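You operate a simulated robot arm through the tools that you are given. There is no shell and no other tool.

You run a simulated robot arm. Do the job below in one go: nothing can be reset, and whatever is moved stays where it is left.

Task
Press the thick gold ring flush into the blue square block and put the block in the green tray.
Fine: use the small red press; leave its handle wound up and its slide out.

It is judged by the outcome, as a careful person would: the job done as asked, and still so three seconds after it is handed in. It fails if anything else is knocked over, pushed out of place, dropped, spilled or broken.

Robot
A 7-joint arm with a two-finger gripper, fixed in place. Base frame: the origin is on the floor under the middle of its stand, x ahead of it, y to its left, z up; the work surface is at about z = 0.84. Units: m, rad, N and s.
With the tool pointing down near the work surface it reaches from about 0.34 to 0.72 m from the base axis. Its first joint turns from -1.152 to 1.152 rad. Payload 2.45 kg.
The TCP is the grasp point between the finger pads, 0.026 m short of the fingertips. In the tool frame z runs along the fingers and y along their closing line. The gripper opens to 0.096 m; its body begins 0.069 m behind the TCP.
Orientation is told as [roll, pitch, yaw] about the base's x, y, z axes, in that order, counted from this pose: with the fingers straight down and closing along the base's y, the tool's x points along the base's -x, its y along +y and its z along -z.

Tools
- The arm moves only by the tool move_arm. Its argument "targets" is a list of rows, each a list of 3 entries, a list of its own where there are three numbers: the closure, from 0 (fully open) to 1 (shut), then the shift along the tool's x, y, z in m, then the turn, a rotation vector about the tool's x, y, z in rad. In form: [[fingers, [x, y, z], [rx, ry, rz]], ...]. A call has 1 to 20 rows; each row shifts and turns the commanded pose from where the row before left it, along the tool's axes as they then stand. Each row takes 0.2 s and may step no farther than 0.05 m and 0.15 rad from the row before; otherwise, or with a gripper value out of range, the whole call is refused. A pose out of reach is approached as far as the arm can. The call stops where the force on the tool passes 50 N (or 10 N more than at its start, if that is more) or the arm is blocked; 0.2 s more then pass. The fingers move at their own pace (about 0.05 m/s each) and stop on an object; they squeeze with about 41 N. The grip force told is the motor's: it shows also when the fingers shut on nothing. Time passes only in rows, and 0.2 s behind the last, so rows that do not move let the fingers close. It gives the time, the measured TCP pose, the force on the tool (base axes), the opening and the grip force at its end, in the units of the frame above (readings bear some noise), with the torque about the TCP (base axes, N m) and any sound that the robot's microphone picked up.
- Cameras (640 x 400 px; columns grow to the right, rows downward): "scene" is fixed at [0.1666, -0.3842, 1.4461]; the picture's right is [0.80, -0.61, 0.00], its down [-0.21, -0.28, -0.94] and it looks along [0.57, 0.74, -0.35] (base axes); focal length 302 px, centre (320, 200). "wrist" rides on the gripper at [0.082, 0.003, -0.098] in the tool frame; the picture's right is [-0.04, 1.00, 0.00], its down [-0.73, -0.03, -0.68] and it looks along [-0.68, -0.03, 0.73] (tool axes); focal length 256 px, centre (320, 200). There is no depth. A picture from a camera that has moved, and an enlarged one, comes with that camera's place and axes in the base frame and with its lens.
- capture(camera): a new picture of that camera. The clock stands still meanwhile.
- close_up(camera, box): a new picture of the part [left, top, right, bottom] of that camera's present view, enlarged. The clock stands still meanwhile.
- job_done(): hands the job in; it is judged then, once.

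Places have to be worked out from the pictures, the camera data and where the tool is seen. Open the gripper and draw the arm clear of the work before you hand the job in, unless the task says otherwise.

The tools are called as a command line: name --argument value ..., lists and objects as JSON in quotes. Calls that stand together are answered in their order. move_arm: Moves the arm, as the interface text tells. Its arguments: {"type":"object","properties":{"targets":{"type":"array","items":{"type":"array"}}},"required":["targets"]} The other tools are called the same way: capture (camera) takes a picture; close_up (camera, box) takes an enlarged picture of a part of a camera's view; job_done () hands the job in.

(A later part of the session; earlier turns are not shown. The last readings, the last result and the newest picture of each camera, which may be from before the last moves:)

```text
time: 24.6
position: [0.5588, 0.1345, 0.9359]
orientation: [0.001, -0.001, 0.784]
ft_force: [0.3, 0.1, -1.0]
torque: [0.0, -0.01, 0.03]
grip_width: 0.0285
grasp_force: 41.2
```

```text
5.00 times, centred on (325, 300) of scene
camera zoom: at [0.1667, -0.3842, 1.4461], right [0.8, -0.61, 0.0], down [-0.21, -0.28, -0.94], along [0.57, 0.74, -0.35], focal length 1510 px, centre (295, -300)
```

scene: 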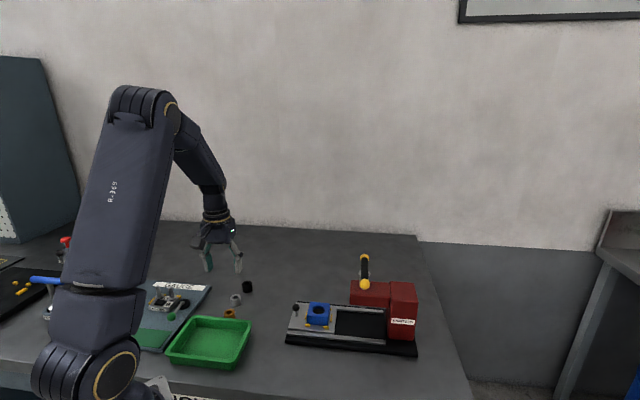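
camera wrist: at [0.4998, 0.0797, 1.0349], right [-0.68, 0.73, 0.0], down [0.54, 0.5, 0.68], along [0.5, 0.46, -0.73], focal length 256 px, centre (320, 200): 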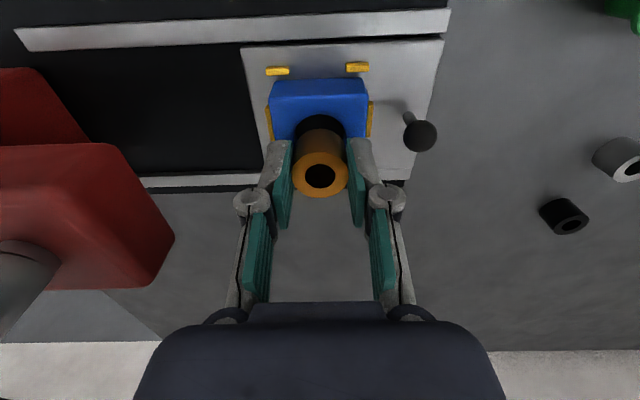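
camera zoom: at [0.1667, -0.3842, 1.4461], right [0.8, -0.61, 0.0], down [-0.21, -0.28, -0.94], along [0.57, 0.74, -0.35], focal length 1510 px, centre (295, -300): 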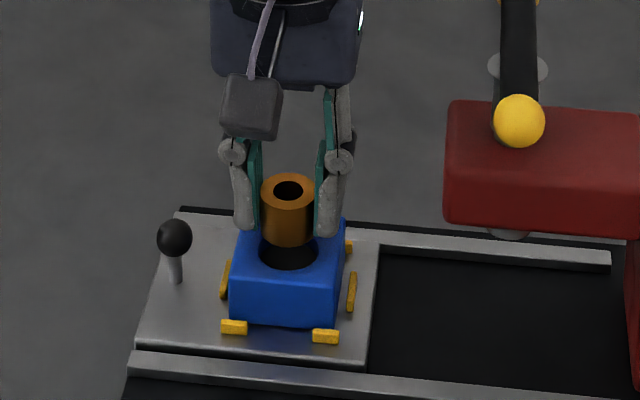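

Ring is aligned above the hole. I lower in small steps and watch the force.

move_arm --targets '[[0.9, [0, 0, 0.008], [0, 0, 0]], [0.9, [0, 0, 0.004], [0, 0, 0]], [0.9, [0, 0, 0.002], [0, 0, 0]], [0.9, [0, 0, 0], [0, 0, 0]]]'

close_up --camera "scene" --box '[295, 270, 355, 330]'

close_up --camera "wrist" --box '[240, 60, 400, 220]'

```text
time: 25.6
position: [0.5599, 0.1349, 0.9208]
orientation: [0.0, 0.001, 0.788]
ft_force: [0.3, 0.1, -0.4]
torque: [-0.01, -0.01, 0.01]
grip_width: 0.0288
grasp_force: 41.1
```

```text
6.67 times, centred on (325, 300) of scene
camera zoom: at [0.1667, -0.3842, 1.4461], right [0.8, -0.61, 0.0], down [-0.21, -0.28, -0.94], along [0.57, 0.74, -0.35], focal length 2014 px, centre (287, -467)
```

zoom: 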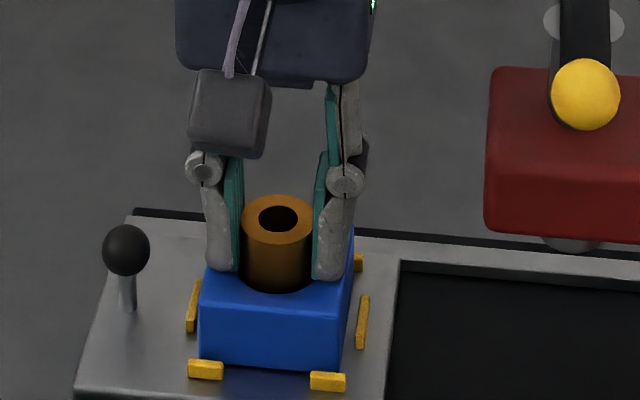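

```text
2.50 times, centred on (320, 140) of wrist
camera zoom: at [0.4996, 0.0792, 1.0204], right [-0.68, 0.73, 0.0], down [0.54, 0.5, 0.68], along [0.5, 0.46, -0.73], focal length 640 px, centre (320, 350)
```

zoom: 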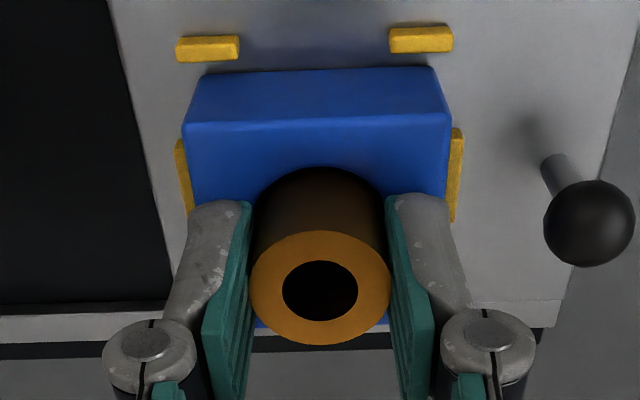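

The ring's lower edge has entered the hole without force. I lower 2 mm more, then release and lift clear.

move_arm --targets '[[0.9, [0, 0, 0.001], [0, 0, 0]], [0.9, [0, 0, 0.001], [0, 0, 0]], [0.9, [0, 0, 0], [0, 0, 0]]]'

close_up --camera "scene" --box '[305, 275, 345, 315]'

```text
time: 26.4
position: [0.5592, 0.1342, 0.9207]
orientation: [0.0, 0.001, 0.786]
ft_force: [-0.2, -1.0, -0.6]
torque: [0.01, -0.04, 0.02]
grip_width: 0.0288
grasp_force: 40.7
```

```text
10.00 times, centred on (325, 295) of scene
camera zoom: at [0.1667, -0.3842, 1.4461], right [0.8, -0.61, 0.0], down [-0.21, -0.28, -0.94], along [0.57, 0.74, -0.35], focal length 3020 px, centre (270, -750)
```

zoom: 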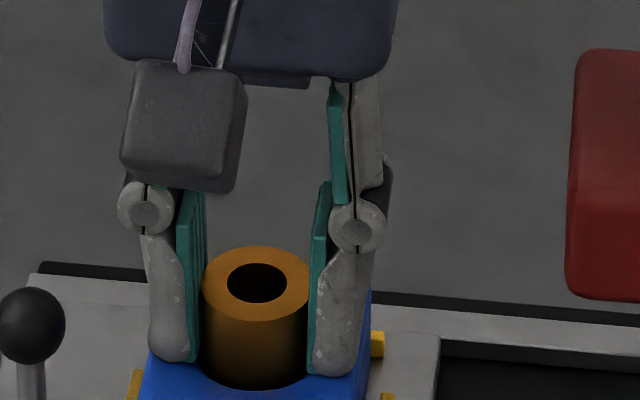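

No contact force yet and fingertips nearly at the block top, so I release here; the ring should drop the last few mm into its lead-in.

move_arm --targets '[[0.65, [0, 0, 0], [0, 0, 0]], [0.6, [0, 0, 0], [0, 0, 0]], [0.55, [0, 0, 0], [0, 0, 0]], [0.55, [0, 0, 0], [0, 0, 0]], [0.55, [0, 0, -0.015], [0, 0, 0]], [0.55, [0, 0, -0.025], [0, 0, 0]], [0.55, [0, 0, -0.03], [0, 0, 0]], [0.55, [0, 0, 0], [0, 0, 0]]]'

capture --camera "wrist"

close_up --camera "scene" --box '[295, 275, 355, 335]'

```text
time: 28.2
position: [0.5585, 0.1341, 0.9914]
orientation: [0.0, -0.001, 0.787]
ft_force: [0.6, -0.4, -0.6]
torque: [-0.02, 0.01, 0.01]
grip_width: 0.0431
grasp_force: 0.0
```

```text
taken
camera wrist: at [0.4997, 0.0791, 1.0892], right [-0.68, 0.73, 0.0], down [0.54, 0.5, 0.68], along [0.5, 0.46, -0.73], focal length 256 px, centre (320, 200)
```

wrist: 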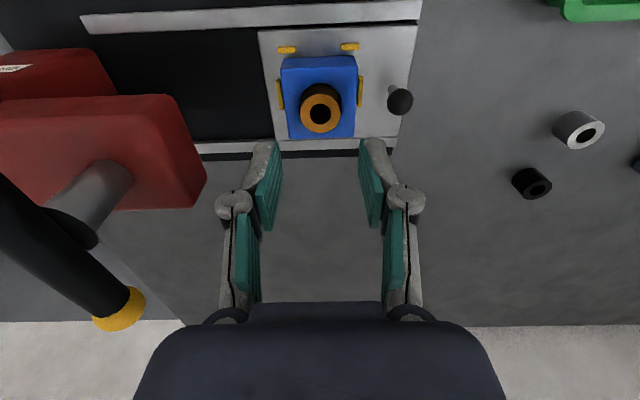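

```text
6.67 times, centred on (325, 305) of scene
camera zoom: at [0.1666, -0.3842, 1.4461], right [0.8, -0.61, 0.0], down [-0.21, -0.28, -0.94], along [0.57, 0.74, -0.35], focal length 2014 px, centre (287, -500)
```

zoom: 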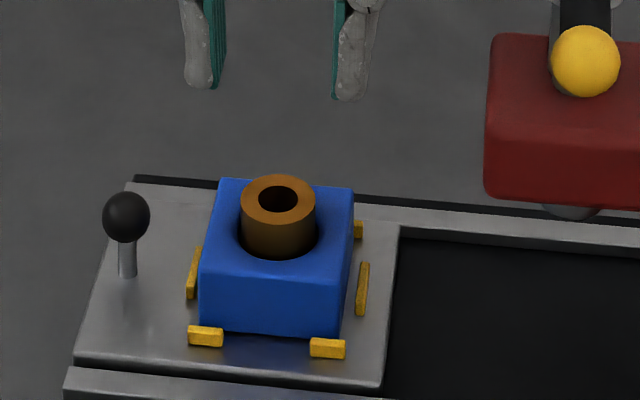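

The ring stands upright in the block's lead-in. Now the slide: I back away, return to yaw -45° and tilt the tool ~35° so its body leans away from the press head.

move_arm --targets '[[0.55, [0, 0, -0.04], [0, 0, 0]], [0.55, [0, 0.037, 0], [0, 0, 0]], [0.55, [0, 0.037, 0], [0, 0, 0]], [0.55, [0, 0.037, 0], [0, 0, 0]], [0.55, [0, 0, 0], [0, 0, 0.1429]], [0.55, [0, 0, 0], [0, 0, 0.1429]], [0.55, [0, 0, 0], [0, 0, 0.1429]], [0.55, [0, 0, 0], [0, 0, 0.1429]], [0.55, [0, 0, 0], [0, 0, 0.1429]], [0.55, [0, 0, 0], [0, 0, 0.1429]], [0.55, [0, 0, 0], [0, 0, 0.1429]], [0.55, [0, 0, 0], [0, 0, 0.1429]], [0.55, [0, 0, 0], [0, 0, 0.1429]], [0.55, [0, 0, 0], [0, 0, 0.1429]], [0.55, [0, 0, 0], [0, 0, 0.1429]], [0.55, [0, 0, 0], [0, -0.122, 0]], [0.55, [0, 0, 0], [0, -0.122, 0]], [0.55, [0, 0, 0], [0, -0.122, 0]], [0.55, [0, 0, 0], [0, -0.122, 0]], [0.55, [0, 0, 0], [0, -0.122, 0]]]'

capture --camera "wrist"

capture --camera "scene"

```text
time: 32.4
position: [0.4806, 0.2128, 1.0307]
orientation: [0.001, -0.613, -0.787]
ft_force: [0.0, -0.1, -0.1]
torque: [-0.01, -0.04, -0.03]
grip_width: 0.0432
grasp_force: 0.0
```

```text
taken
camera wrist: at [0.3963, 0.3024, 1.0642], right [0.73, 0.68, 0.02], down [0.13, -0.17, 0.98], along [0.67, -0.71, -0.21], focal length 256 px, centre (320, 200)
```

wrist: 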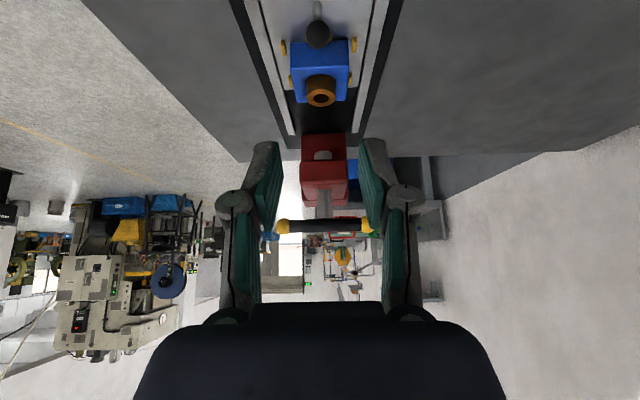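

```text
taken
```

scene: 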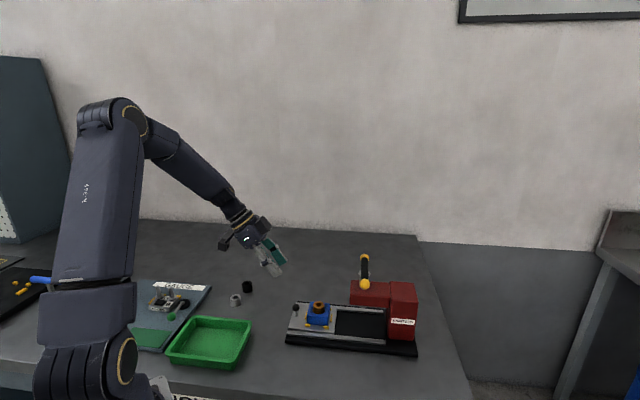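

The pose is right. From here I can see under the press head, so I zoom on the ram, ring and knob.

close_up --camera "wrist" --box '[260, 0, 380, 120]'

close_up --camera "wrist" --box '[270, 100, 380, 240]'

```text
3.33 times, centred on (320, 60) of wrist
camera zoom: at [0.3963, 0.3024, 1.0642], right [0.73, 0.68, 0.02], down [0.13, -0.17, 0.98], along [0.67, -0.71, -0.21], focal length 853 px, centre (320, 667)
```

zoom: 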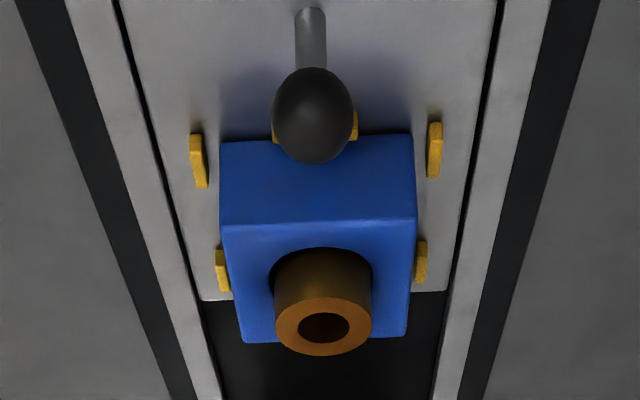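

```text
2.86 times, centred on (325, 170) of wrist
camera zoom: at [0.3963, 0.3024, 1.0642], right [0.73, 0.68, 0.02], down [0.13, -0.17, 0.98], along [0.67, -0.71, -0.21], focal length 731 px, centre (306, 286)
```

zoom: 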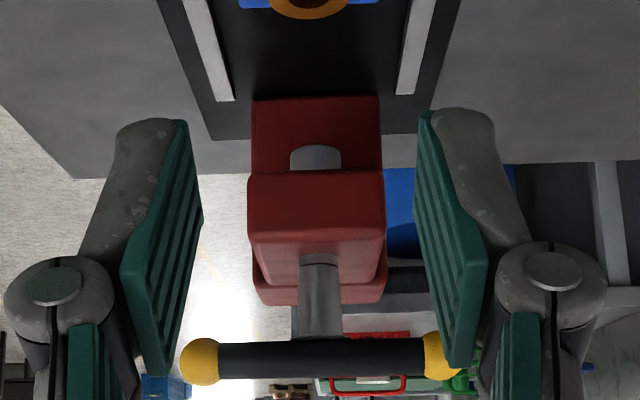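

Ram is a Ø ≈ 24 mm rod with its face at z ≈ 0.923; the ring top is ≈ 0.907, so the slide can pass under. I bring the open fingers around the knob ball (e1 0.238, e2 0.491, z 0.893).

move_arm --targets '[[0.55, [0.0191, 0, 0.0327], [0, 0, 0]], [0.55, [0.0191, 0, 0.0327], [0, 0, 0]], [0.55, [0, 0, 0.03], [0, 0, 0]], [0.55, [0, 0, 0.025], [0, 0, 0]], [0.55, [0, 0, 0.015], [0, 0, 0]], [0.55, [0, 0, 0], [0, 0, 0]]]'

capture --camera "wrist"

close_up --camera "scene" --box '[250, 250, 370, 350]'

```text
time: 33.8
position: [0.5136, 0.1787, 0.8976]
orientation: [0.001, -0.61, -0.785]
ft_force: [0.9, -0.1, 0.5]
torque: [0.02, -0.02, 0.02]
grip_width: 0.0433
grasp_force: 0.1
```

```text
taken
camera wrist: at [0.429, 0.2686, 0.9314], right [0.73, 0.68, 0.02], down [0.13, -0.17, 0.98], along [0.67, -0.71, -0.21], focal length 256 px, centre (320, 200)
```

wrist: 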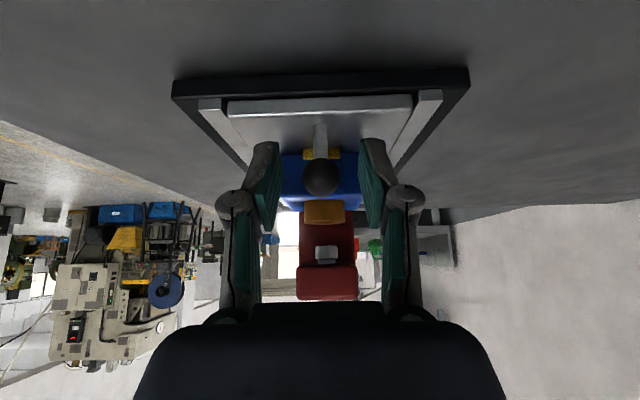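

```text
4.00 times, centred on (310, 300) of scene
camera zoom: at [0.1666, -0.3842, 1.4461], right [0.8, -0.61, 0.0], down [-0.21, -0.28, -0.94], along [0.57, 0.74, -0.35], focal length 1208 px, centre (360, -200)
```

zoom: 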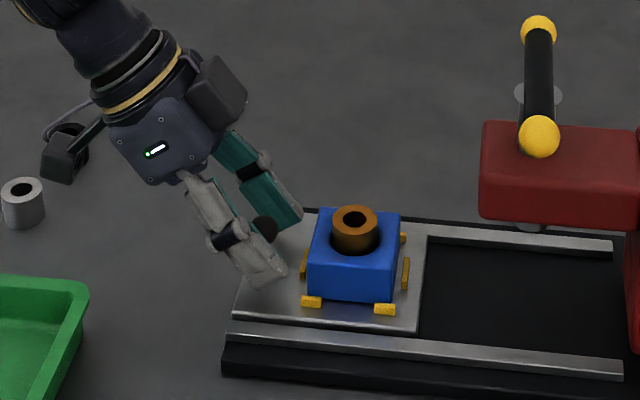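

The ball is between the fingers. I close on it.

move_arm --targets '[[0.7, [0, 0, 0], [0, 0, 0]], [0.85, [0, 0, 0], [0, 0, 0]], [0.9, [0, 0, 0], [0, 0, 0]], [0.9, [0, 0, 0], [0, 0, 0]]]'

close_up --camera "scene" --box '[270, 270, 350, 340]'

```text
time: 34.8
position: [0.5136, 0.1796, 0.8977]
orientation: [0.001, -0.61, -0.785]
ft_force: [4.2, 3.8, -2.3]
torque: [0.03, 0.0, 0.0]
grip_width: 0.0185
grasp_force: 43.9
```

```text
5.71 times, centred on (310, 305) of scene
camera zoom: at [0.1668, -0.3841, 1.4462], right [0.8, -0.61, 0.0], down [-0.21, -0.28, -0.94], along [0.57, 0.74, -0.35], focal length 1726 px, centre (377, -400)
```

zoom: 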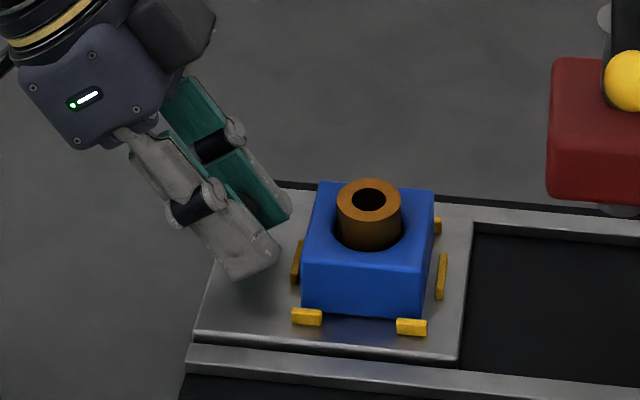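

Knob is held. I push the slide in gently along the press axis, first 2 cm.

move_arm --targets '[[0.9, [-0.0041, 0, 0.00286], [0, 0, 0]], [0.9, [-0.0041, 0, 0.00286], [0, 0, 0]], [0.9, [-0.0041, 0, 0.00286], [0, 0, 0]], [0.9, [-0.0041, 0, 0.00286], [0, 0, 0]], [0.9, [0, 0, 0], [0, 0, 0]]]'

close_up --camera "scene" --box '[270, 250, 390, 350]'

```text
time: 36.0
position: [0.5273, 0.1655, 0.8965]
orientation: [0.001, -0.611, -0.787]
ft_force: [4.5, 5.2, 4.0]
torque: [0.52, 0.42, 0.0]
grip_width: 0.0184
grasp_force: 43.2
```

```text
4.00 times, centred on (330, 300) of scene
camera zoom: at [0.1667, -0.3841, 1.4462], right [0.8, -0.61, 0.0], down [-0.21, -0.28, -0.94], along [0.57, 0.74, -0.35], focal length 1208 px, centre (280, -200)
```

zoom: 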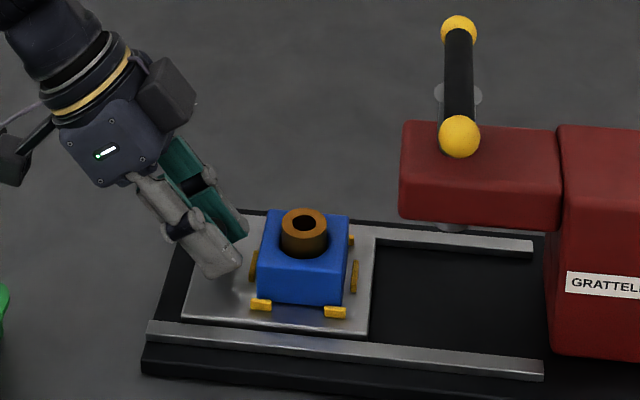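

The slide moves smoothly and the block and ring ride along. I push 6 cm more, then check clearance to the head.

move_arm --targets '[[0.9, [-0.0057, 0, 0.004], [0, 0, 0]], [0.9, [-0.0082, 0, 0.00573], [0, 0, 0]], [0.9, [-0.0082, 0, 0.00573], [0, 0, 0]], [0.9, [-0.0082, 0, 0.00573], [0, 0, 0]], [0.9, [-0.0082, 0, 0.00573], [0, 0, 0]], [0.9, [-0.0057, 0, 0.004], [0, 0, 0]], [0.9, [-0.0041, 0, 0.00286], [0, 0, 0]], [0.9, [0, 0, 0], [0, 0, 0]]]'

close_up --camera "scene" --box '[290, 230, 430, 350]'

capture --camera "wrist"

```text
time: 37.8
position: [0.5691, 0.123, 0.8977]
orientation: [0.001, -0.611, -0.787]
ft_force: [1.6, 3.0, 4.9]
torque: [0.32, 0.26, -0.01]
grip_width: 0.0183
grasp_force: 43.5
```

```text
3.33 times, centred on (360, 290) of scene
camera zoom: at [0.1666, -0.3842, 1.4462], right [0.8, -0.61, 0.0], down [-0.21, -0.28, -0.94], along [0.57, 0.74, -0.35], focal length 1007 px, centre (187, -100)
```

zoom: 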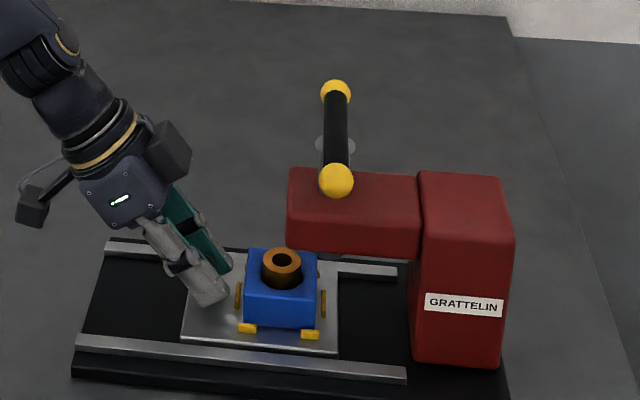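

```text
taken
camera wrist: at [0.4852, 0.2134, 0.9315], right [0.73, 0.68, 0.02], down [0.13, -0.17, 0.98], along [0.67, -0.71, -0.21], focal length 256 px, centre (320, 200)
```

wrist: 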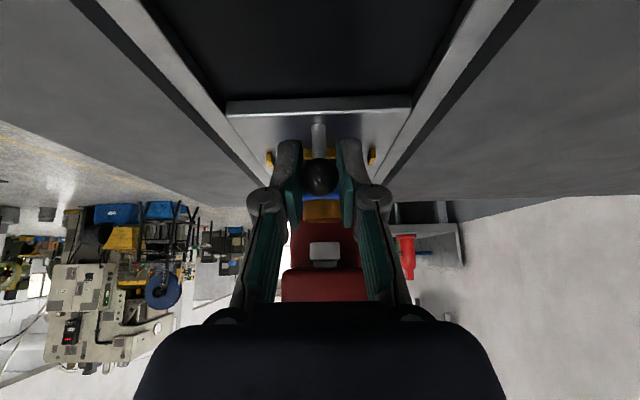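

Moved 79 mm so far; ring top passes under the head with the arm body clear. I push on in smaller steps to find the end stop.

move_arm --targets '[[0.9, [-0.0057, 0, 0.004], [0, 0, 0]], [0.9, [-0.0065, 0, 0.0046], [0, 0, 0]], [0.9, [-0.0057, 0, 0.004], [0, 0, 0]], [0.9, [-0.0041, 0, 0.00286], [0, 0, 0]], [0.9, [0, 0, 0], [0, 0, 0]]]'

close_up --camera "scene" --box '[300, 240, 430, 350]'

```text
time: 39.0
position: [0.5888, 0.1049, 0.897]
orientation: [0.002, -0.611, -0.787]
ft_force: [3.2, 3.4, 5.3]
torque: [0.31, 0.25, 0.02]
grip_width: 0.0186
grasp_force: 43.4
```

```text
3.64 times, centred on (365, 295) of scene
camera zoom: at [0.1667, -0.3841, 1.4462], right [0.8, -0.61, 0.0], down [-0.21, -0.28, -0.94], along [0.57, 0.74, -0.35], focal length 1098 px, centre (156, -146)
```

zoom: 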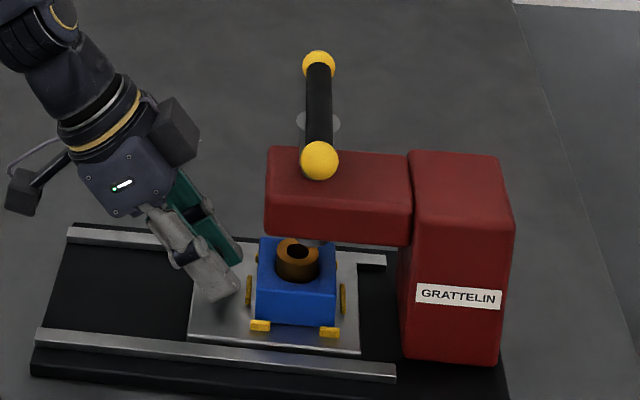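

Moved 106 mm; ring about 7 mm short of the ram axis. I continue with 3 mm steps until the force rises.

move_arm --targets '[[0.9, [-0.00246, 0, 0.00172], [0, 0, 0]], [0.9, [-0.00246, 0, 0.00172], [0, 0, 0]], [0.9, [0, 0, 0], [0, 0, 0]]]'

close_up --camera "scene" --box '[330, 270, 410, 340]'

close_up --camera "wrist" --box '[260, 120, 380, 310]'

```text
time: 39.8
position: [0.5926, 0.1009, 0.8969]
orientation: [0.0, -0.61, -0.785]
ft_force: [6.3, 3.5, -0.5]
torque: [0.04, -0.04, 0.02]
grip_width: 0.0187
grasp_force: 43.3
```

```text
5.71 times, centred on (370, 305) of scene
camera zoom: at [0.1668, -0.3841, 1.4462], right [0.8, -0.61, 0.0], down [-0.21, -0.28, -0.94], along [0.57, 0.74, -0.35], focal length 1726 px, centre (34, -400)
```

zoom: 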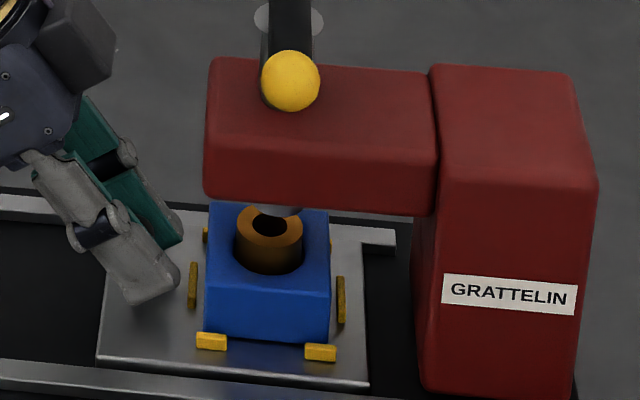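

```text
2.11 times, centred on (320, 215) of wrist
camera zoom: at [0.5084, 0.1901, 0.9315], right [0.73, 0.68, 0.02], down [0.13, -0.17, 0.98], along [0.67, -0.71, -0.21], focal length 539 px, centre (320, 168)
```

zoom: 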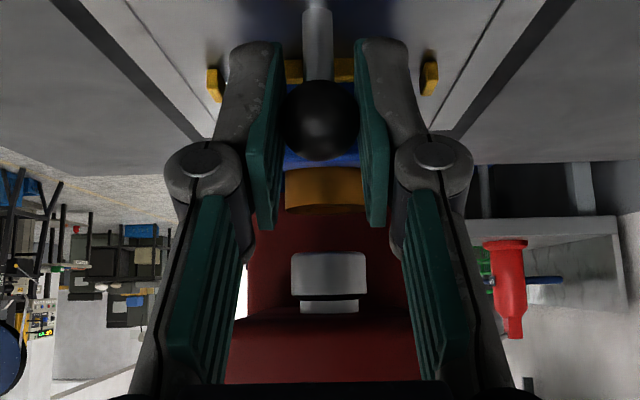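

Ring still appears ~4 mm short of the ram axis and the force along the slide is only a few N. I keep stepping.

move_arm --targets '[[0.9, [-0.00164, 0, 0.00115], [0, 0, 0]], [0.9, [-0.00164, 0, 0.00115], [0, 0, 0]], [0.9, [0, 0, 0], [0, 0, 0]]]'

close_up --camera "scene" --box '[330, 270, 410, 340]'

```text
time: 40.6
position: [0.5952, 0.0971, 0.8962]
orientation: [0.001, -0.609, -0.784]
ft_force: [-4.1, 7.5, 10.1]
torque: [0.02, 0.05, 0.03]
grip_width: 0.0185
grasp_force: 43.2
```

```text
5.71 times, centred on (370, 305) of scene
camera zoom: at [0.1663, -0.384, 1.4462], right [0.8, -0.61, 0.0], down [-0.21, -0.28, -0.94], along [0.57, 0.74, -0.35], focal length 1726 px, centre (34, -400)
```

zoom: 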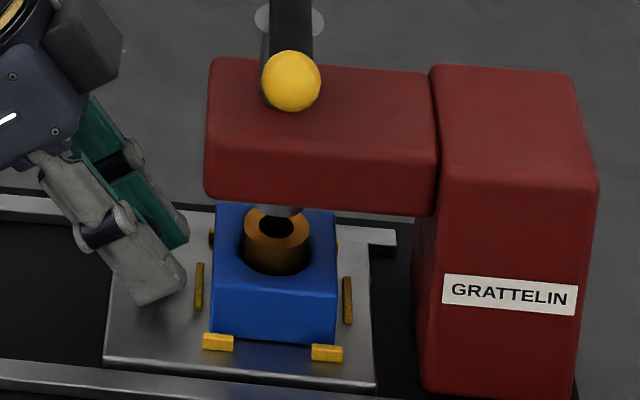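

Reaction of about 8 N is appearing; I nudge 2 mm more to confirm the stop.

move_arm --targets '[[0.9, [-0.00164, 0, 0.00115], [0, 0, 0]], [0.9, [0, 0, 0], [0, 0, 0]]]'

close_up --camera "scene" --box '[330, 270, 410, 340]'

```text
time: 41.2
position: [0.5962, 0.0976, 0.8973]
orientation: [0.0, -0.607, -0.783]
ft_force: [-19.2, 15.9, 13.3]
torque: [0.09, 0.12, -0.01]
grip_width: 0.0182
grasp_force: 43.7
```

```text
5.71 times, centred on (370, 305) of scene
camera zoom: at [0.1659, -0.3838, 1.4463], right [0.8, -0.61, 0.0], down [-0.21, -0.28, -0.94], along [0.57, 0.74, -0.35], focal length 1726 px, centre (34, -400)
```

zoom: 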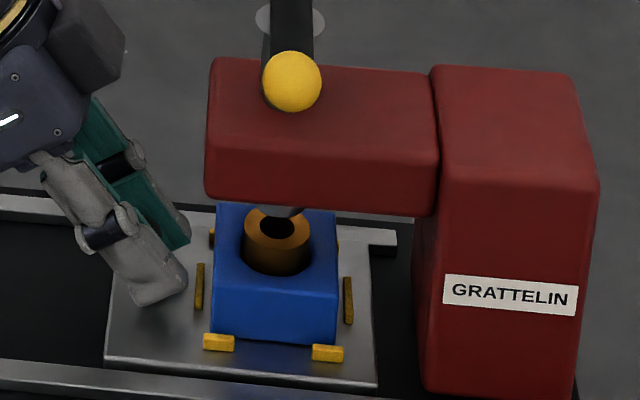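

The slide is against its stop (25 N). I relieve the push slightly, open the fingers and back out along the tool axis.

move_arm --targets '[[0.9, [0.0016, 0, -0.0011], [0, 0, 0]], [0.7, [0.0008, 0, -0.0006], [0, 0, 0]], [0.55, [0, 0, 0], [0, 0, 0]], [0.5, [0, 0, 0], [0, 0, 0]], [0.5, [0, 0, -0.02], [0, 0, 0]], [0.5, [0, 0, -0.03], [0, 0, 0]], [0.5, [0, 0, -0.03], [0, 0, 0]], [0.5, [0, 0, 0], [0, 0, 0]]]'

capture --camera "wrist"

close_up --camera "scene" --box '[330, 270, 410, 340]'

```text
time: 43.0
position: [0.562, 0.1311, 0.9628]
orientation: [0.001, -0.611, -0.785]
ft_force: [0.7, 0.3, -0.2]
torque: [-0.02, -0.02, 0.03]
grip_width: 0.048
grasp_force: 0.1
```

```text
taken
camera wrist: at [0.4777, 0.2206, 0.9971], right [0.73, 0.68, 0.02], down [0.13, -0.17, 0.98], along [0.67, -0.71, -0.21], focal length 256 px, centre (320, 200)
```

wrist: 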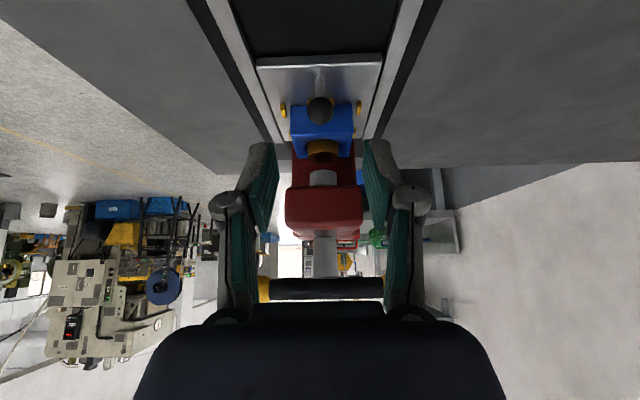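

```text
5.71 times, centred on (370, 305) of scene
camera zoom: at [0.1666, -0.3842, 1.4461], right [0.8, -0.61, 0.0], down [-0.21, -0.28, -0.94], along [0.57, 0.74, -0.35], focal length 1726 px, centre (34, -400)
```

zoom: 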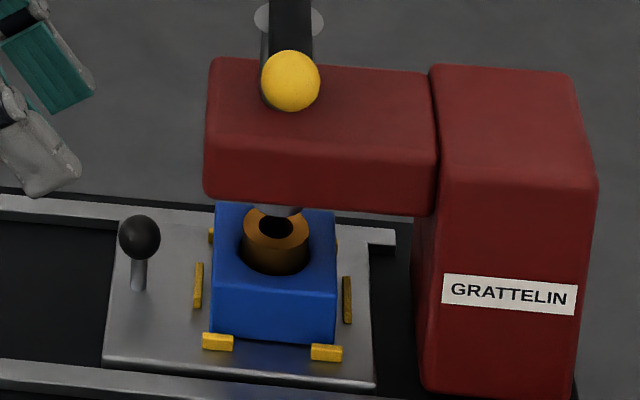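

I check the ring-to-ram alignment in a wrist close-up before winding.

close_up --camera "wrist" --box '[270, 80, 370, 220]'

close_up --camera "scene" --box '[350, 245, 410, 325]'

```text
2.86 times, centred on (320, 150) of wrist
camera zoom: at [0.4777, 0.2206, 0.9971], right [0.73, 0.68, 0.02], down [0.13, -0.17, 0.98], along [0.67, -0.71, -0.21], focal length 731 px, centre (320, 343)
```

zoom: 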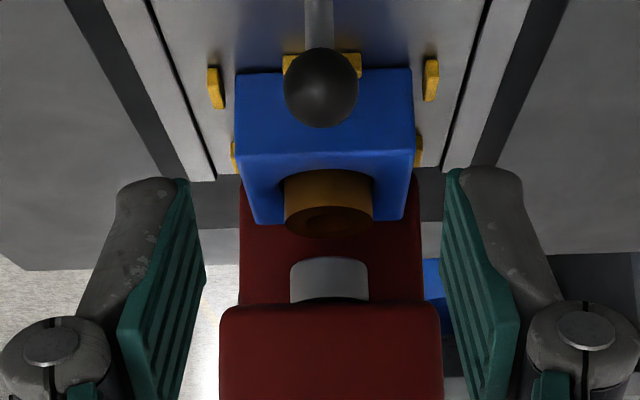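

```text
5.00 times, centred on (380, 285) of scene
camera zoom: at [0.1666, -0.3842, 1.4461], right [0.8, -0.61, 0.0], down [-0.21, -0.28, -0.94], along [0.57, 0.74, -0.35], focal length 1510 px, centre (20, -225)
```

zoom: 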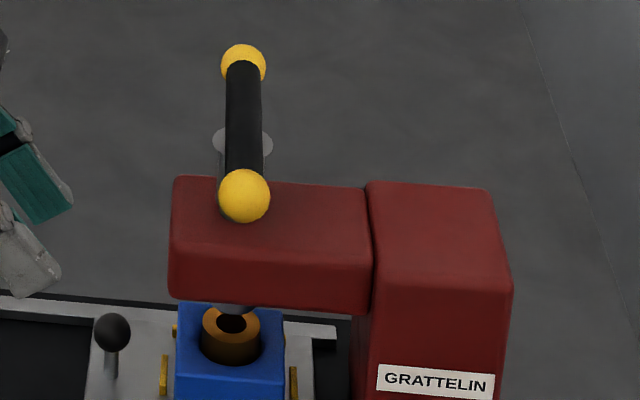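

Ring and ram line up in the wrist view. Now the handle: I rise, untilt, close the fingers into a peg, and view the handle from above.

move_arm --targets '[[0.7, [-0.0216, 0, -0.0307], [0, 0, 0]], [0.9, [-0.0216, 0, -0.0307], [0, 0, 0]], [1.0, [-0.0216, 0, -0.0307], [0, 0, 0]], [1.0, [-0.0216, 0, -0.0307], [0, 0, 0]], [1.0, [0, 0, 0], [0, 0.122, 0]], [1.0, [0, 0, 0], [0, 0.122, 0]], [1.0, [0, 0, 0], [0, 0.122, 0]], [1.0, [0, 0, 0], [0, 0.122, 0]], [1.0, [0, 0, 0], [0, 0.122, 0]], [1.0, [0, 0, 0], [0, 0, 0]]]'

capture --camera "wrist"

close_up --camera "wrist" --box '[240, 100, 400, 240]'

```text
time: 45.2
position: [0.5615, 0.1308, 1.1128]
orientation: [0.001, 0.003, -0.785]
ft_force: [0.0, 0.5, -0.2]
torque: [-0.01, 0.02, 0.02]
grip_width: 0.0
grasp_force: 28.5
```

```text
taken
camera wrist: at [0.5073, 0.1909, 1.2115], right [0.74, 0.68, 0.0], down [0.5, -0.54, 0.68], along [0.46, -0.5, -0.74], focal length 256 px, centre (320, 200)
```

wrist: 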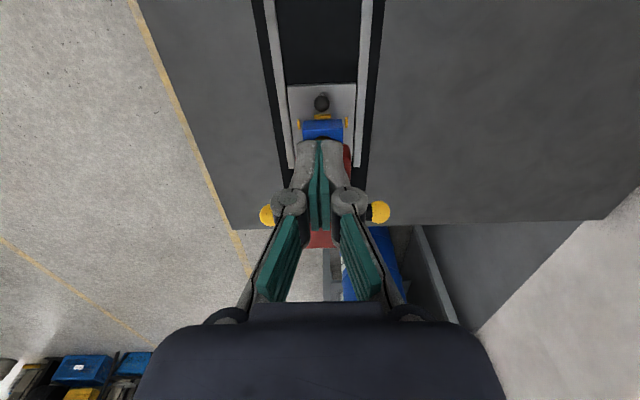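

```text
2.86 times, centred on (320, 170) of wrist
camera zoom: at [0.5073, 0.1909, 1.2115], right [0.74, 0.68, 0.0], down [0.5, -0.54, 0.68], along [0.46, -0.5, -0.74], focal length 731 px, centre (320, 286)
```

zoom: 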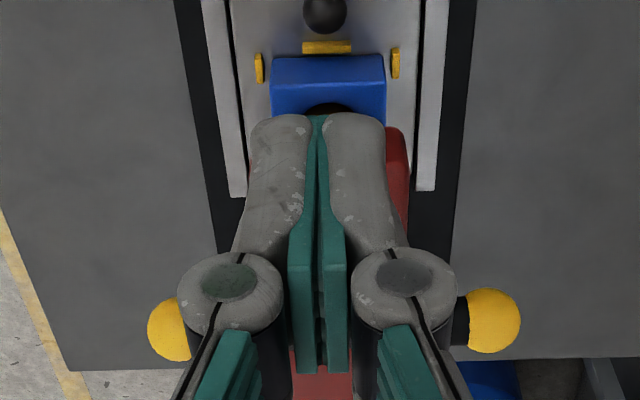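

Bar ends measured: hub at (e1 0.414, e2 0.490), half-length ≈ 58 mm. I move the closed fingers above the spot just on the column side of the bar's near end and check before lowering.

move_arm --targets '[[1.0, [-0.0357, -0.0091, 0], [0, 0, 0]], [1.0, [-0.0357, -0.0091, 0], [0, 0, 0]], [1.0, [-0.0357, -0.0091, 0], [0, 0, 0]], [1.0, [-0.0357, -0.0091, 0], [0, 0, 0]], [1.0, [0, 0, 0.025], [0, 0, 0]], [1.0, [0, 0, 0], [0, 0, 0]]]'

close_up --camera "scene" --box '[320, 190, 440, 310]'

capture --camera "wrist"

```text
time: 46.6
position: [0.6362, 0.003, 1.0886]
orientation: [-0.001, 0.0, -0.784]
ft_force: [0.0, -0.5, 0.4]
torque: [-0.01, -0.01, 0.0]
grip_width: 0.0001
grasp_force: 28.5
```

```text
3.33 times, centred on (380, 250) of scene
camera zoom: at [0.1666, -0.3842, 1.4461], right [0.8, -0.61, 0.0], down [-0.21, -0.28, -0.94], along [0.57, 0.74, -0.35], focal length 1007 px, centre (120, 33)
```

zoom: 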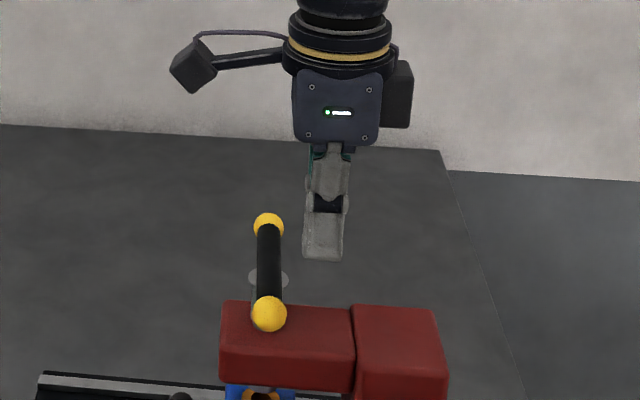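

```text
taken
camera wrist: at [0.5821, 0.0633, 1.1867], right [0.74, 0.68, 0.0], down [0.5, -0.54, 0.68], along [0.46, -0.5, -0.73], focal length 256 px, centre (320, 200)
```

wrist: 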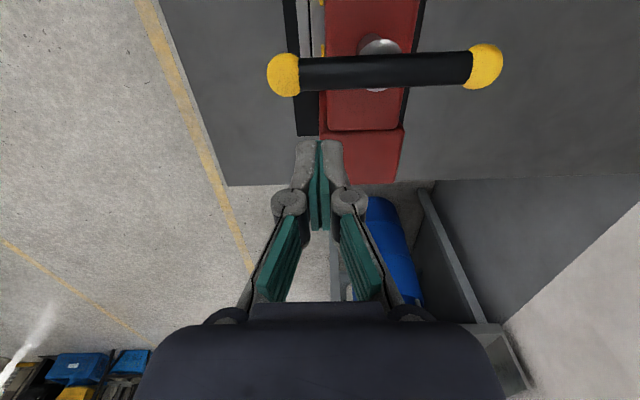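

I lower the peg to just below bar-centre height (tips ≈ 1.014), beside the bar's near end.

move_arm --targets '[[1.0, [0, 0, 0.025], [0, 0, 0]], [1.0, [0, 0, 0.0236], [0, 0, 0]], [1.0, [0, 0, 0], [0, 0, 0]]]'

close_up --camera "scene" --box '[330, 220, 430, 320]'

capture --camera "wrist"

```text
time: 47.4
position: [0.6364, 0.0037, 1.0381]
orientation: [0.0, -0.001, -0.784]
ft_force: [-0.3, 0.2, 0.7]
torque: [0.02, -0.01, -0.01]
grip_width: 0.0001
grasp_force: 28.3
```

```text
4.00 times, centred on (380, 270) of scene
camera zoom: at [0.1666, -0.3842, 1.4461], right [0.8, -0.61, 0.0], down [-0.21, -0.28, -0.94], along [0.57, 0.74, -0.35], focal length 1208 px, centre (80, -80)
```

zoom: 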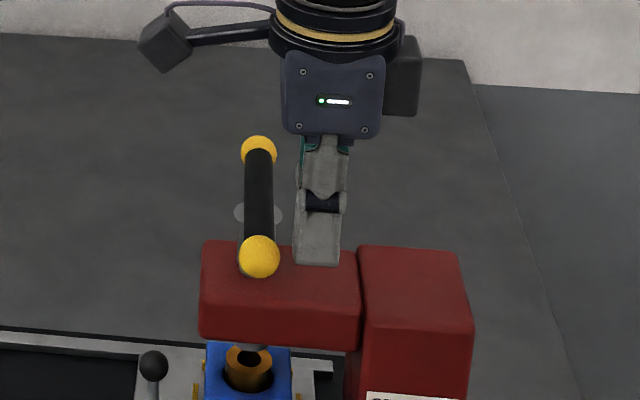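

```text
taken
camera wrist: at [0.582, 0.0638, 1.1371], right [0.74, 0.68, 0.0], down [0.5, -0.54, 0.68], along [0.46, -0.5, -0.73], focal length 256 px, centre (320, 200)
```

wrist: 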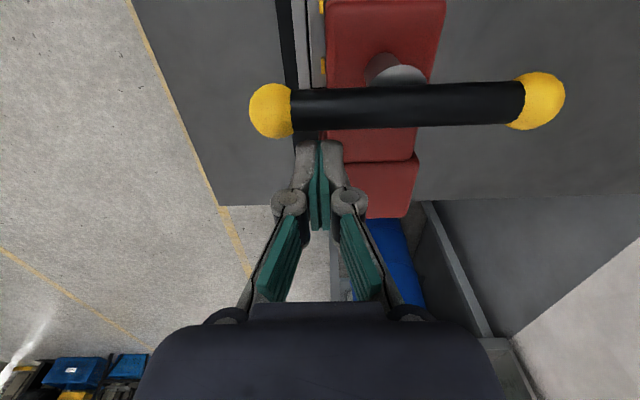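

The peg stands beside the bar's near end. I sweep it clockwise (as seen from above), the usual lowering sense, in small steps.

move_arm --targets '[[1.0, [0.0037, 0.0039, 0], [0, 0, 0]], [1.0, [0.0051, -0.0037, 0], [0, 0, 0]], [1.0, [0.0055, -0.003, 0], [0, 0, 0]], [1.0, [0.0059, -0.0021, 0], [0, 0, 0]], [1.0, [0.0061, -0.0013, 0], [0, 0, 0]]]'

close_up --camera "scene" --box '[330, 220, 430, 320]'

capture --camera "wrist"

```text
time: 48.6
position: [0.6144, 0.0185, 1.0399]
orientation: [-0.002, 0.001, -0.785]
ft_force: [0.1, 0.2, 0.0]
torque: [-0.03, 0.01, 0.0]
grip_width: 0.0
grasp_force: 28.3
```

```text
4.00 times, centred on (380, 270) of scene
camera zoom: at [0.1666, -0.3842, 1.4462], right [0.8, -0.61, 0.0], down [-0.21, -0.28, -0.94], along [0.57, 0.74, -0.35], focal length 1208 px, centre (80, -80)
```

zoom: 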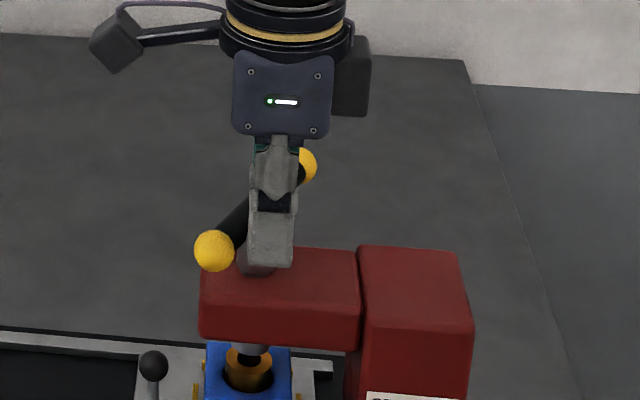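

```text
taken
camera wrist: at [0.5594, 0.0792, 1.1377], right [0.73, 0.68, 0.0], down [0.5, -0.54, 0.68], along [0.46, -0.5, -0.73], focal length 256 px, centre (320, 200)
```

wrist: 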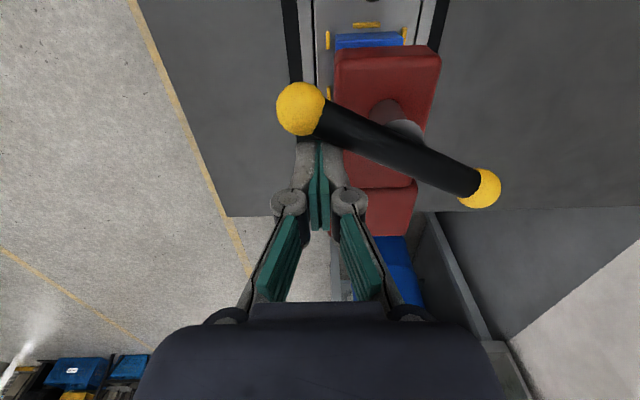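

The bar turned easily (near zero force). I check whether the ram has come down.

close_up --camera "scene" --box '[345, 275, 405, 335]'

```text
6.67 times, centred on (375, 305) of scene
camera zoom: at [0.1666, -0.3842, 1.4462], right [0.8, -0.61, 0.0], down [-0.21, -0.28, -0.94], along [0.57, 0.74, -0.35], focal length 2014 px, centre (-47, -500)
```

zoom: 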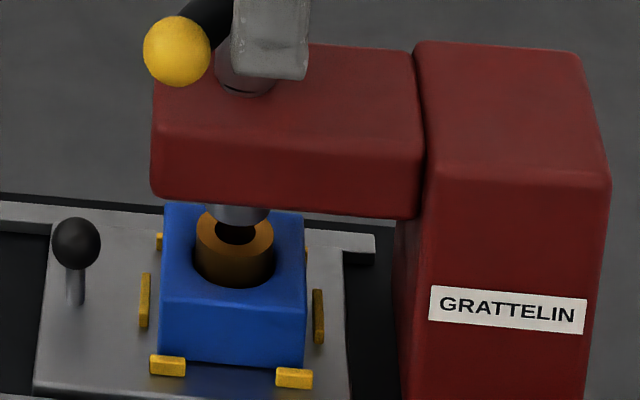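

The ram has come down a few mm for 27° of turn — about 0.17 mm per degree — so clockwise lowers it. I continue the arc, letting the peg sink with the bar.

move_arm --targets '[[1.0, [0.0062, -0.0011, 0.004], [0, 0, 0]], [1.0, [0.0063, 0.0004, 0.0015], [0, 0, 0]], [1.0, [0.0061, 0.0013, 0.0013], [0, 0, 0]], [1.0, [0.0059, 0.0021, 0.0013], [0, 0, 0]], [1.0, [0, 0, 0], [0, 0, 0]]]'

close_up --camera "scene" --box '[335, 240, 415, 335]'

capture --camera "wrist"

```text
time: 49.8
position: [0.5982, 0.0363, 1.0304]
orientation: [0.002, -0.002, -0.786]
ft_force: [-0.7, -1.2, -0.2]
torque: [0.0, -0.03, 0.03]
grip_width: 0.0002
grasp_force: 28.3
```

```text
4.21 times, centred on (375, 288) of scene
camera zoom: at [0.1666, -0.3842, 1.4461], right [0.8, -0.61, 0.0], down [-0.21, -0.28, -0.94], along [0.57, 0.74, -0.35], focal length 1272 px, centre (88, -168)
```

zoom: 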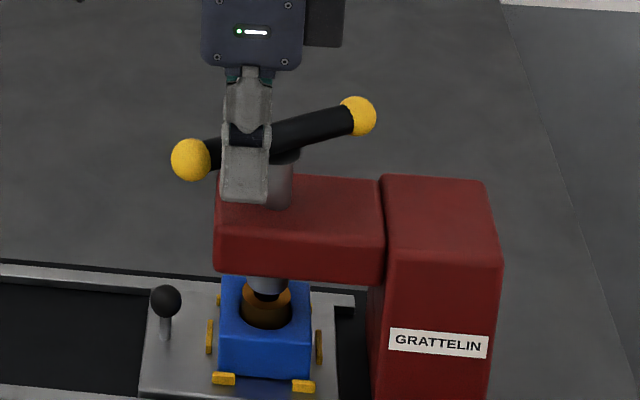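

```text
taken
camera wrist: at [0.5441, 0.0977, 1.1297], right [0.74, 0.68, 0.0], down [0.5, -0.54, 0.68], along [0.46, -0.5, -0.73], focal length 256 px, centre (320, 200)
```

wrist: 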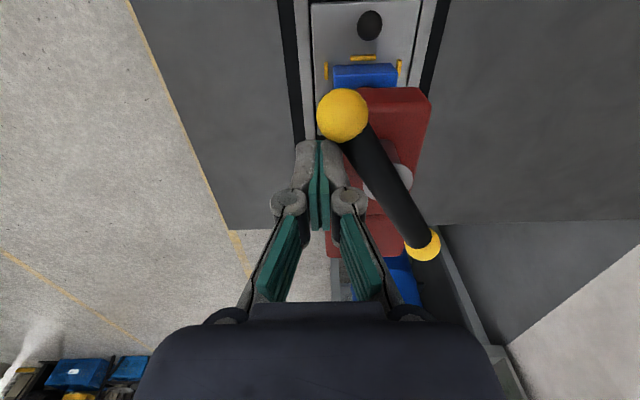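

Bar is now 59° on, about 9 mm lower, and the ram is just above the ring. I continue the arc 4 rows and watch for force.

move_arm --targets '[[1.0, [0.006, 0.0046, 0.0013], [0, 0, 0]], [1.0, [0.0051, 0.0037, 0.0013], [0, 0, 0]], [1.0, [0.0045, 0.0044, 0.0013], [0, 0, 0]], [1.0, [0.0039, 0.005, 0.0013], [0, 0, 0]], [1.0, [0, 0, 0], [0, 0, 0]]]'

close_up --camera "scene" --box '[335, 240, 415, 335]'

capture --camera "wrist"

```text
time: 51.0
position: [0.5971, 0.0641, 1.026]
orientation: [-0.001, 0.0, -0.786]
ft_force: [0.7, -0.4, -0.3]
torque: [0.0, 0.0, 0.01]
grip_width: 0.0
grasp_force: 28.9
```

```text
4.21 times, centred on (375, 288) of scene
camera zoom: at [0.1666, -0.3842, 1.4461], right [0.8, -0.61, 0.0], down [-0.21, -0.28, -0.94], along [0.57, 0.74, -0.35], focal length 1272 px, centre (88, -168)
```

zoom: 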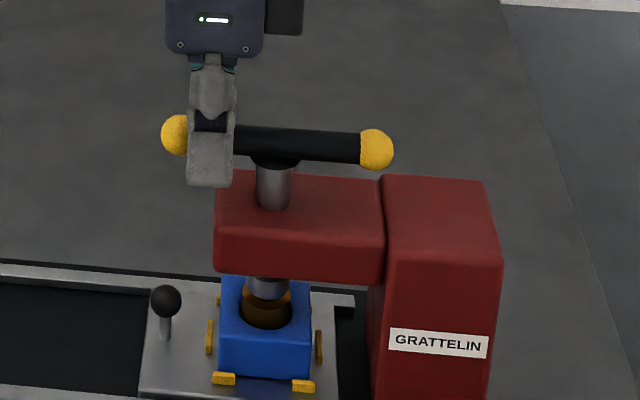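

```text
taken
camera wrist: at [0.5428, 0.1244, 1.1251], right [0.74, 0.68, 0.0], down [0.5, -0.54, 0.68], along [0.46, -0.5, -0.73], focal length 256 px, centre (320, 200)
```

wrist: 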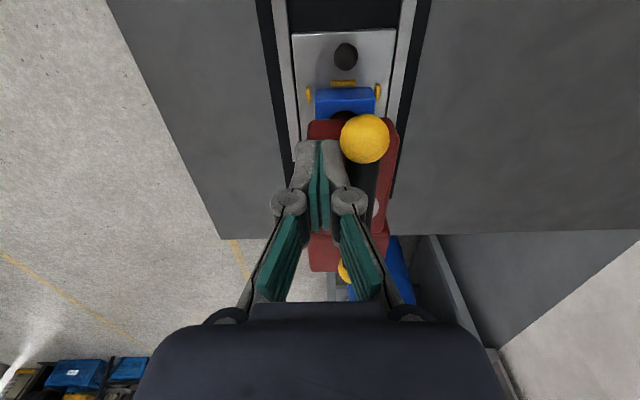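

The bar has turned ~90°. I zoom on the ram/ring interface.

close_up --camera "scene" --box '[350, 295, 390, 335]'

```text
10.00 times, centred on (370, 315) of scene
camera zoom: at [0.1666, -0.3842, 1.4461], right [0.8, -0.61, 0.0], down [-0.21, -0.28, -0.94], along [0.57, 0.74, -0.35], focal length 3020 px, centre (-180, -950)
```

zoom: 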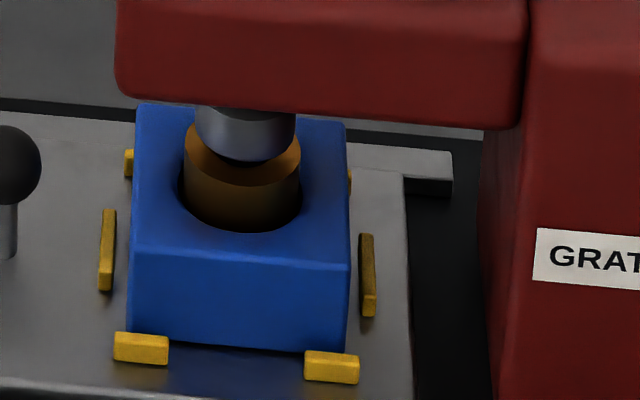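

Ram and ring are concentric to ~1 mm; the ram face is ~5 mm above the ring, which stands ~12 mm proud. I continue the arc.

move_arm --targets '[[1.0, [0.0028, 0.0057, 0.0012], [0, 0, 0]], [1.0, [0.0021, 0.0059, 0.0012], [0, 0, 0]], [1.0, [0.0013, 0.0061, 0.0012], [0, 0, 0]], [1.0, [0.0004, 0.0063, 0.0012], [0, 0, 0]], [1.0, [0, 0, 0], [0, 0, 0]]]'

close_up --camera "scene" --box '[335, 240, 415, 335]'

close_up --camera "scene" --box '[350, 295, 390, 335]'

capture --camera "wrist"

```text
time: 52.2
position: [0.6089, 0.0849, 1.0211]
orientation: [-0.001, 0.001, -0.785]
ft_force: [0.2, 0.3, 0.4]
torque: [0.03, -0.02, -0.01]
grip_width: 0.0002
grasp_force: 28.7
```

```text
4.21 times, centred on (375, 288) of scene
camera zoom: at [0.1666, -0.3842, 1.4461], right [0.8, -0.61, 0.0], down [-0.21, -0.28, -0.94], along [0.57, 0.74, -0.35], focal length 1272 px, centre (88, -168)
```

zoom: 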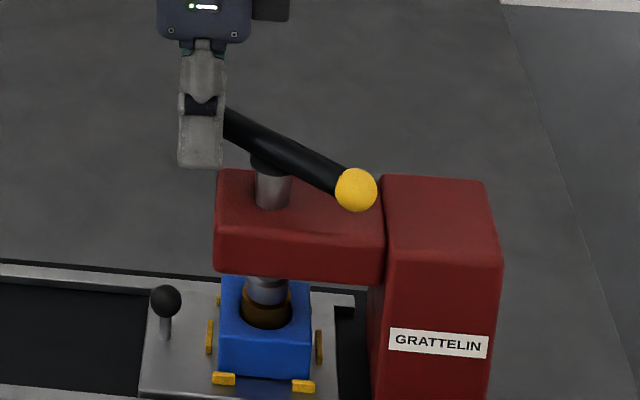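

```text
10.00 times, centred on (370, 315) of scene
camera zoom: at [0.1666, -0.3842, 1.4461], right [0.8, -0.61, 0.0], down [-0.21, -0.28, -0.94], along [0.57, 0.74, -0.35], focal length 3020 px, centre (-180, -950)
```

zoom: 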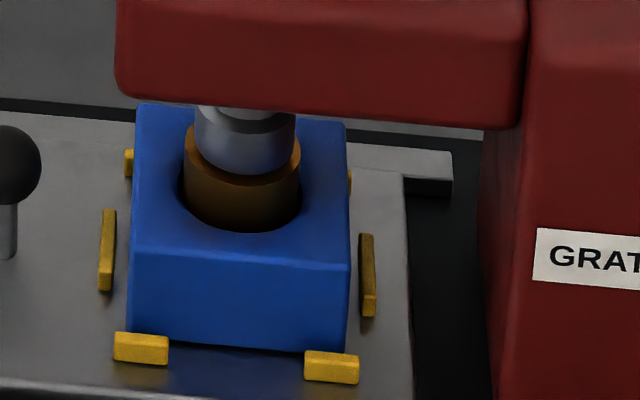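

```text
taken
camera wrist: at [0.5552, 0.1458, 1.1198], right [0.74, 0.68, 0.0], down [0.5, -0.54, 0.68], along [0.46, -0.5, -0.73], focal length 256 px, centre (320, 200)
```

wrist: 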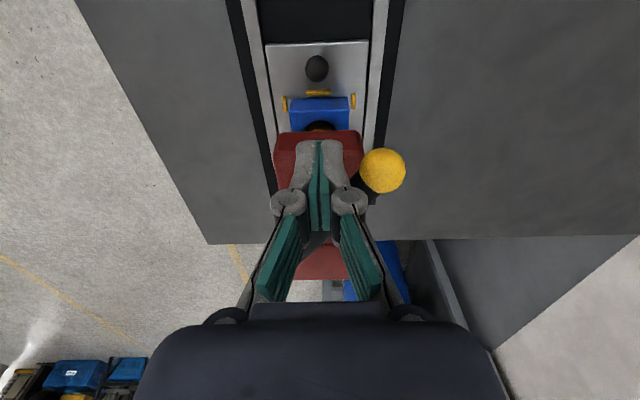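

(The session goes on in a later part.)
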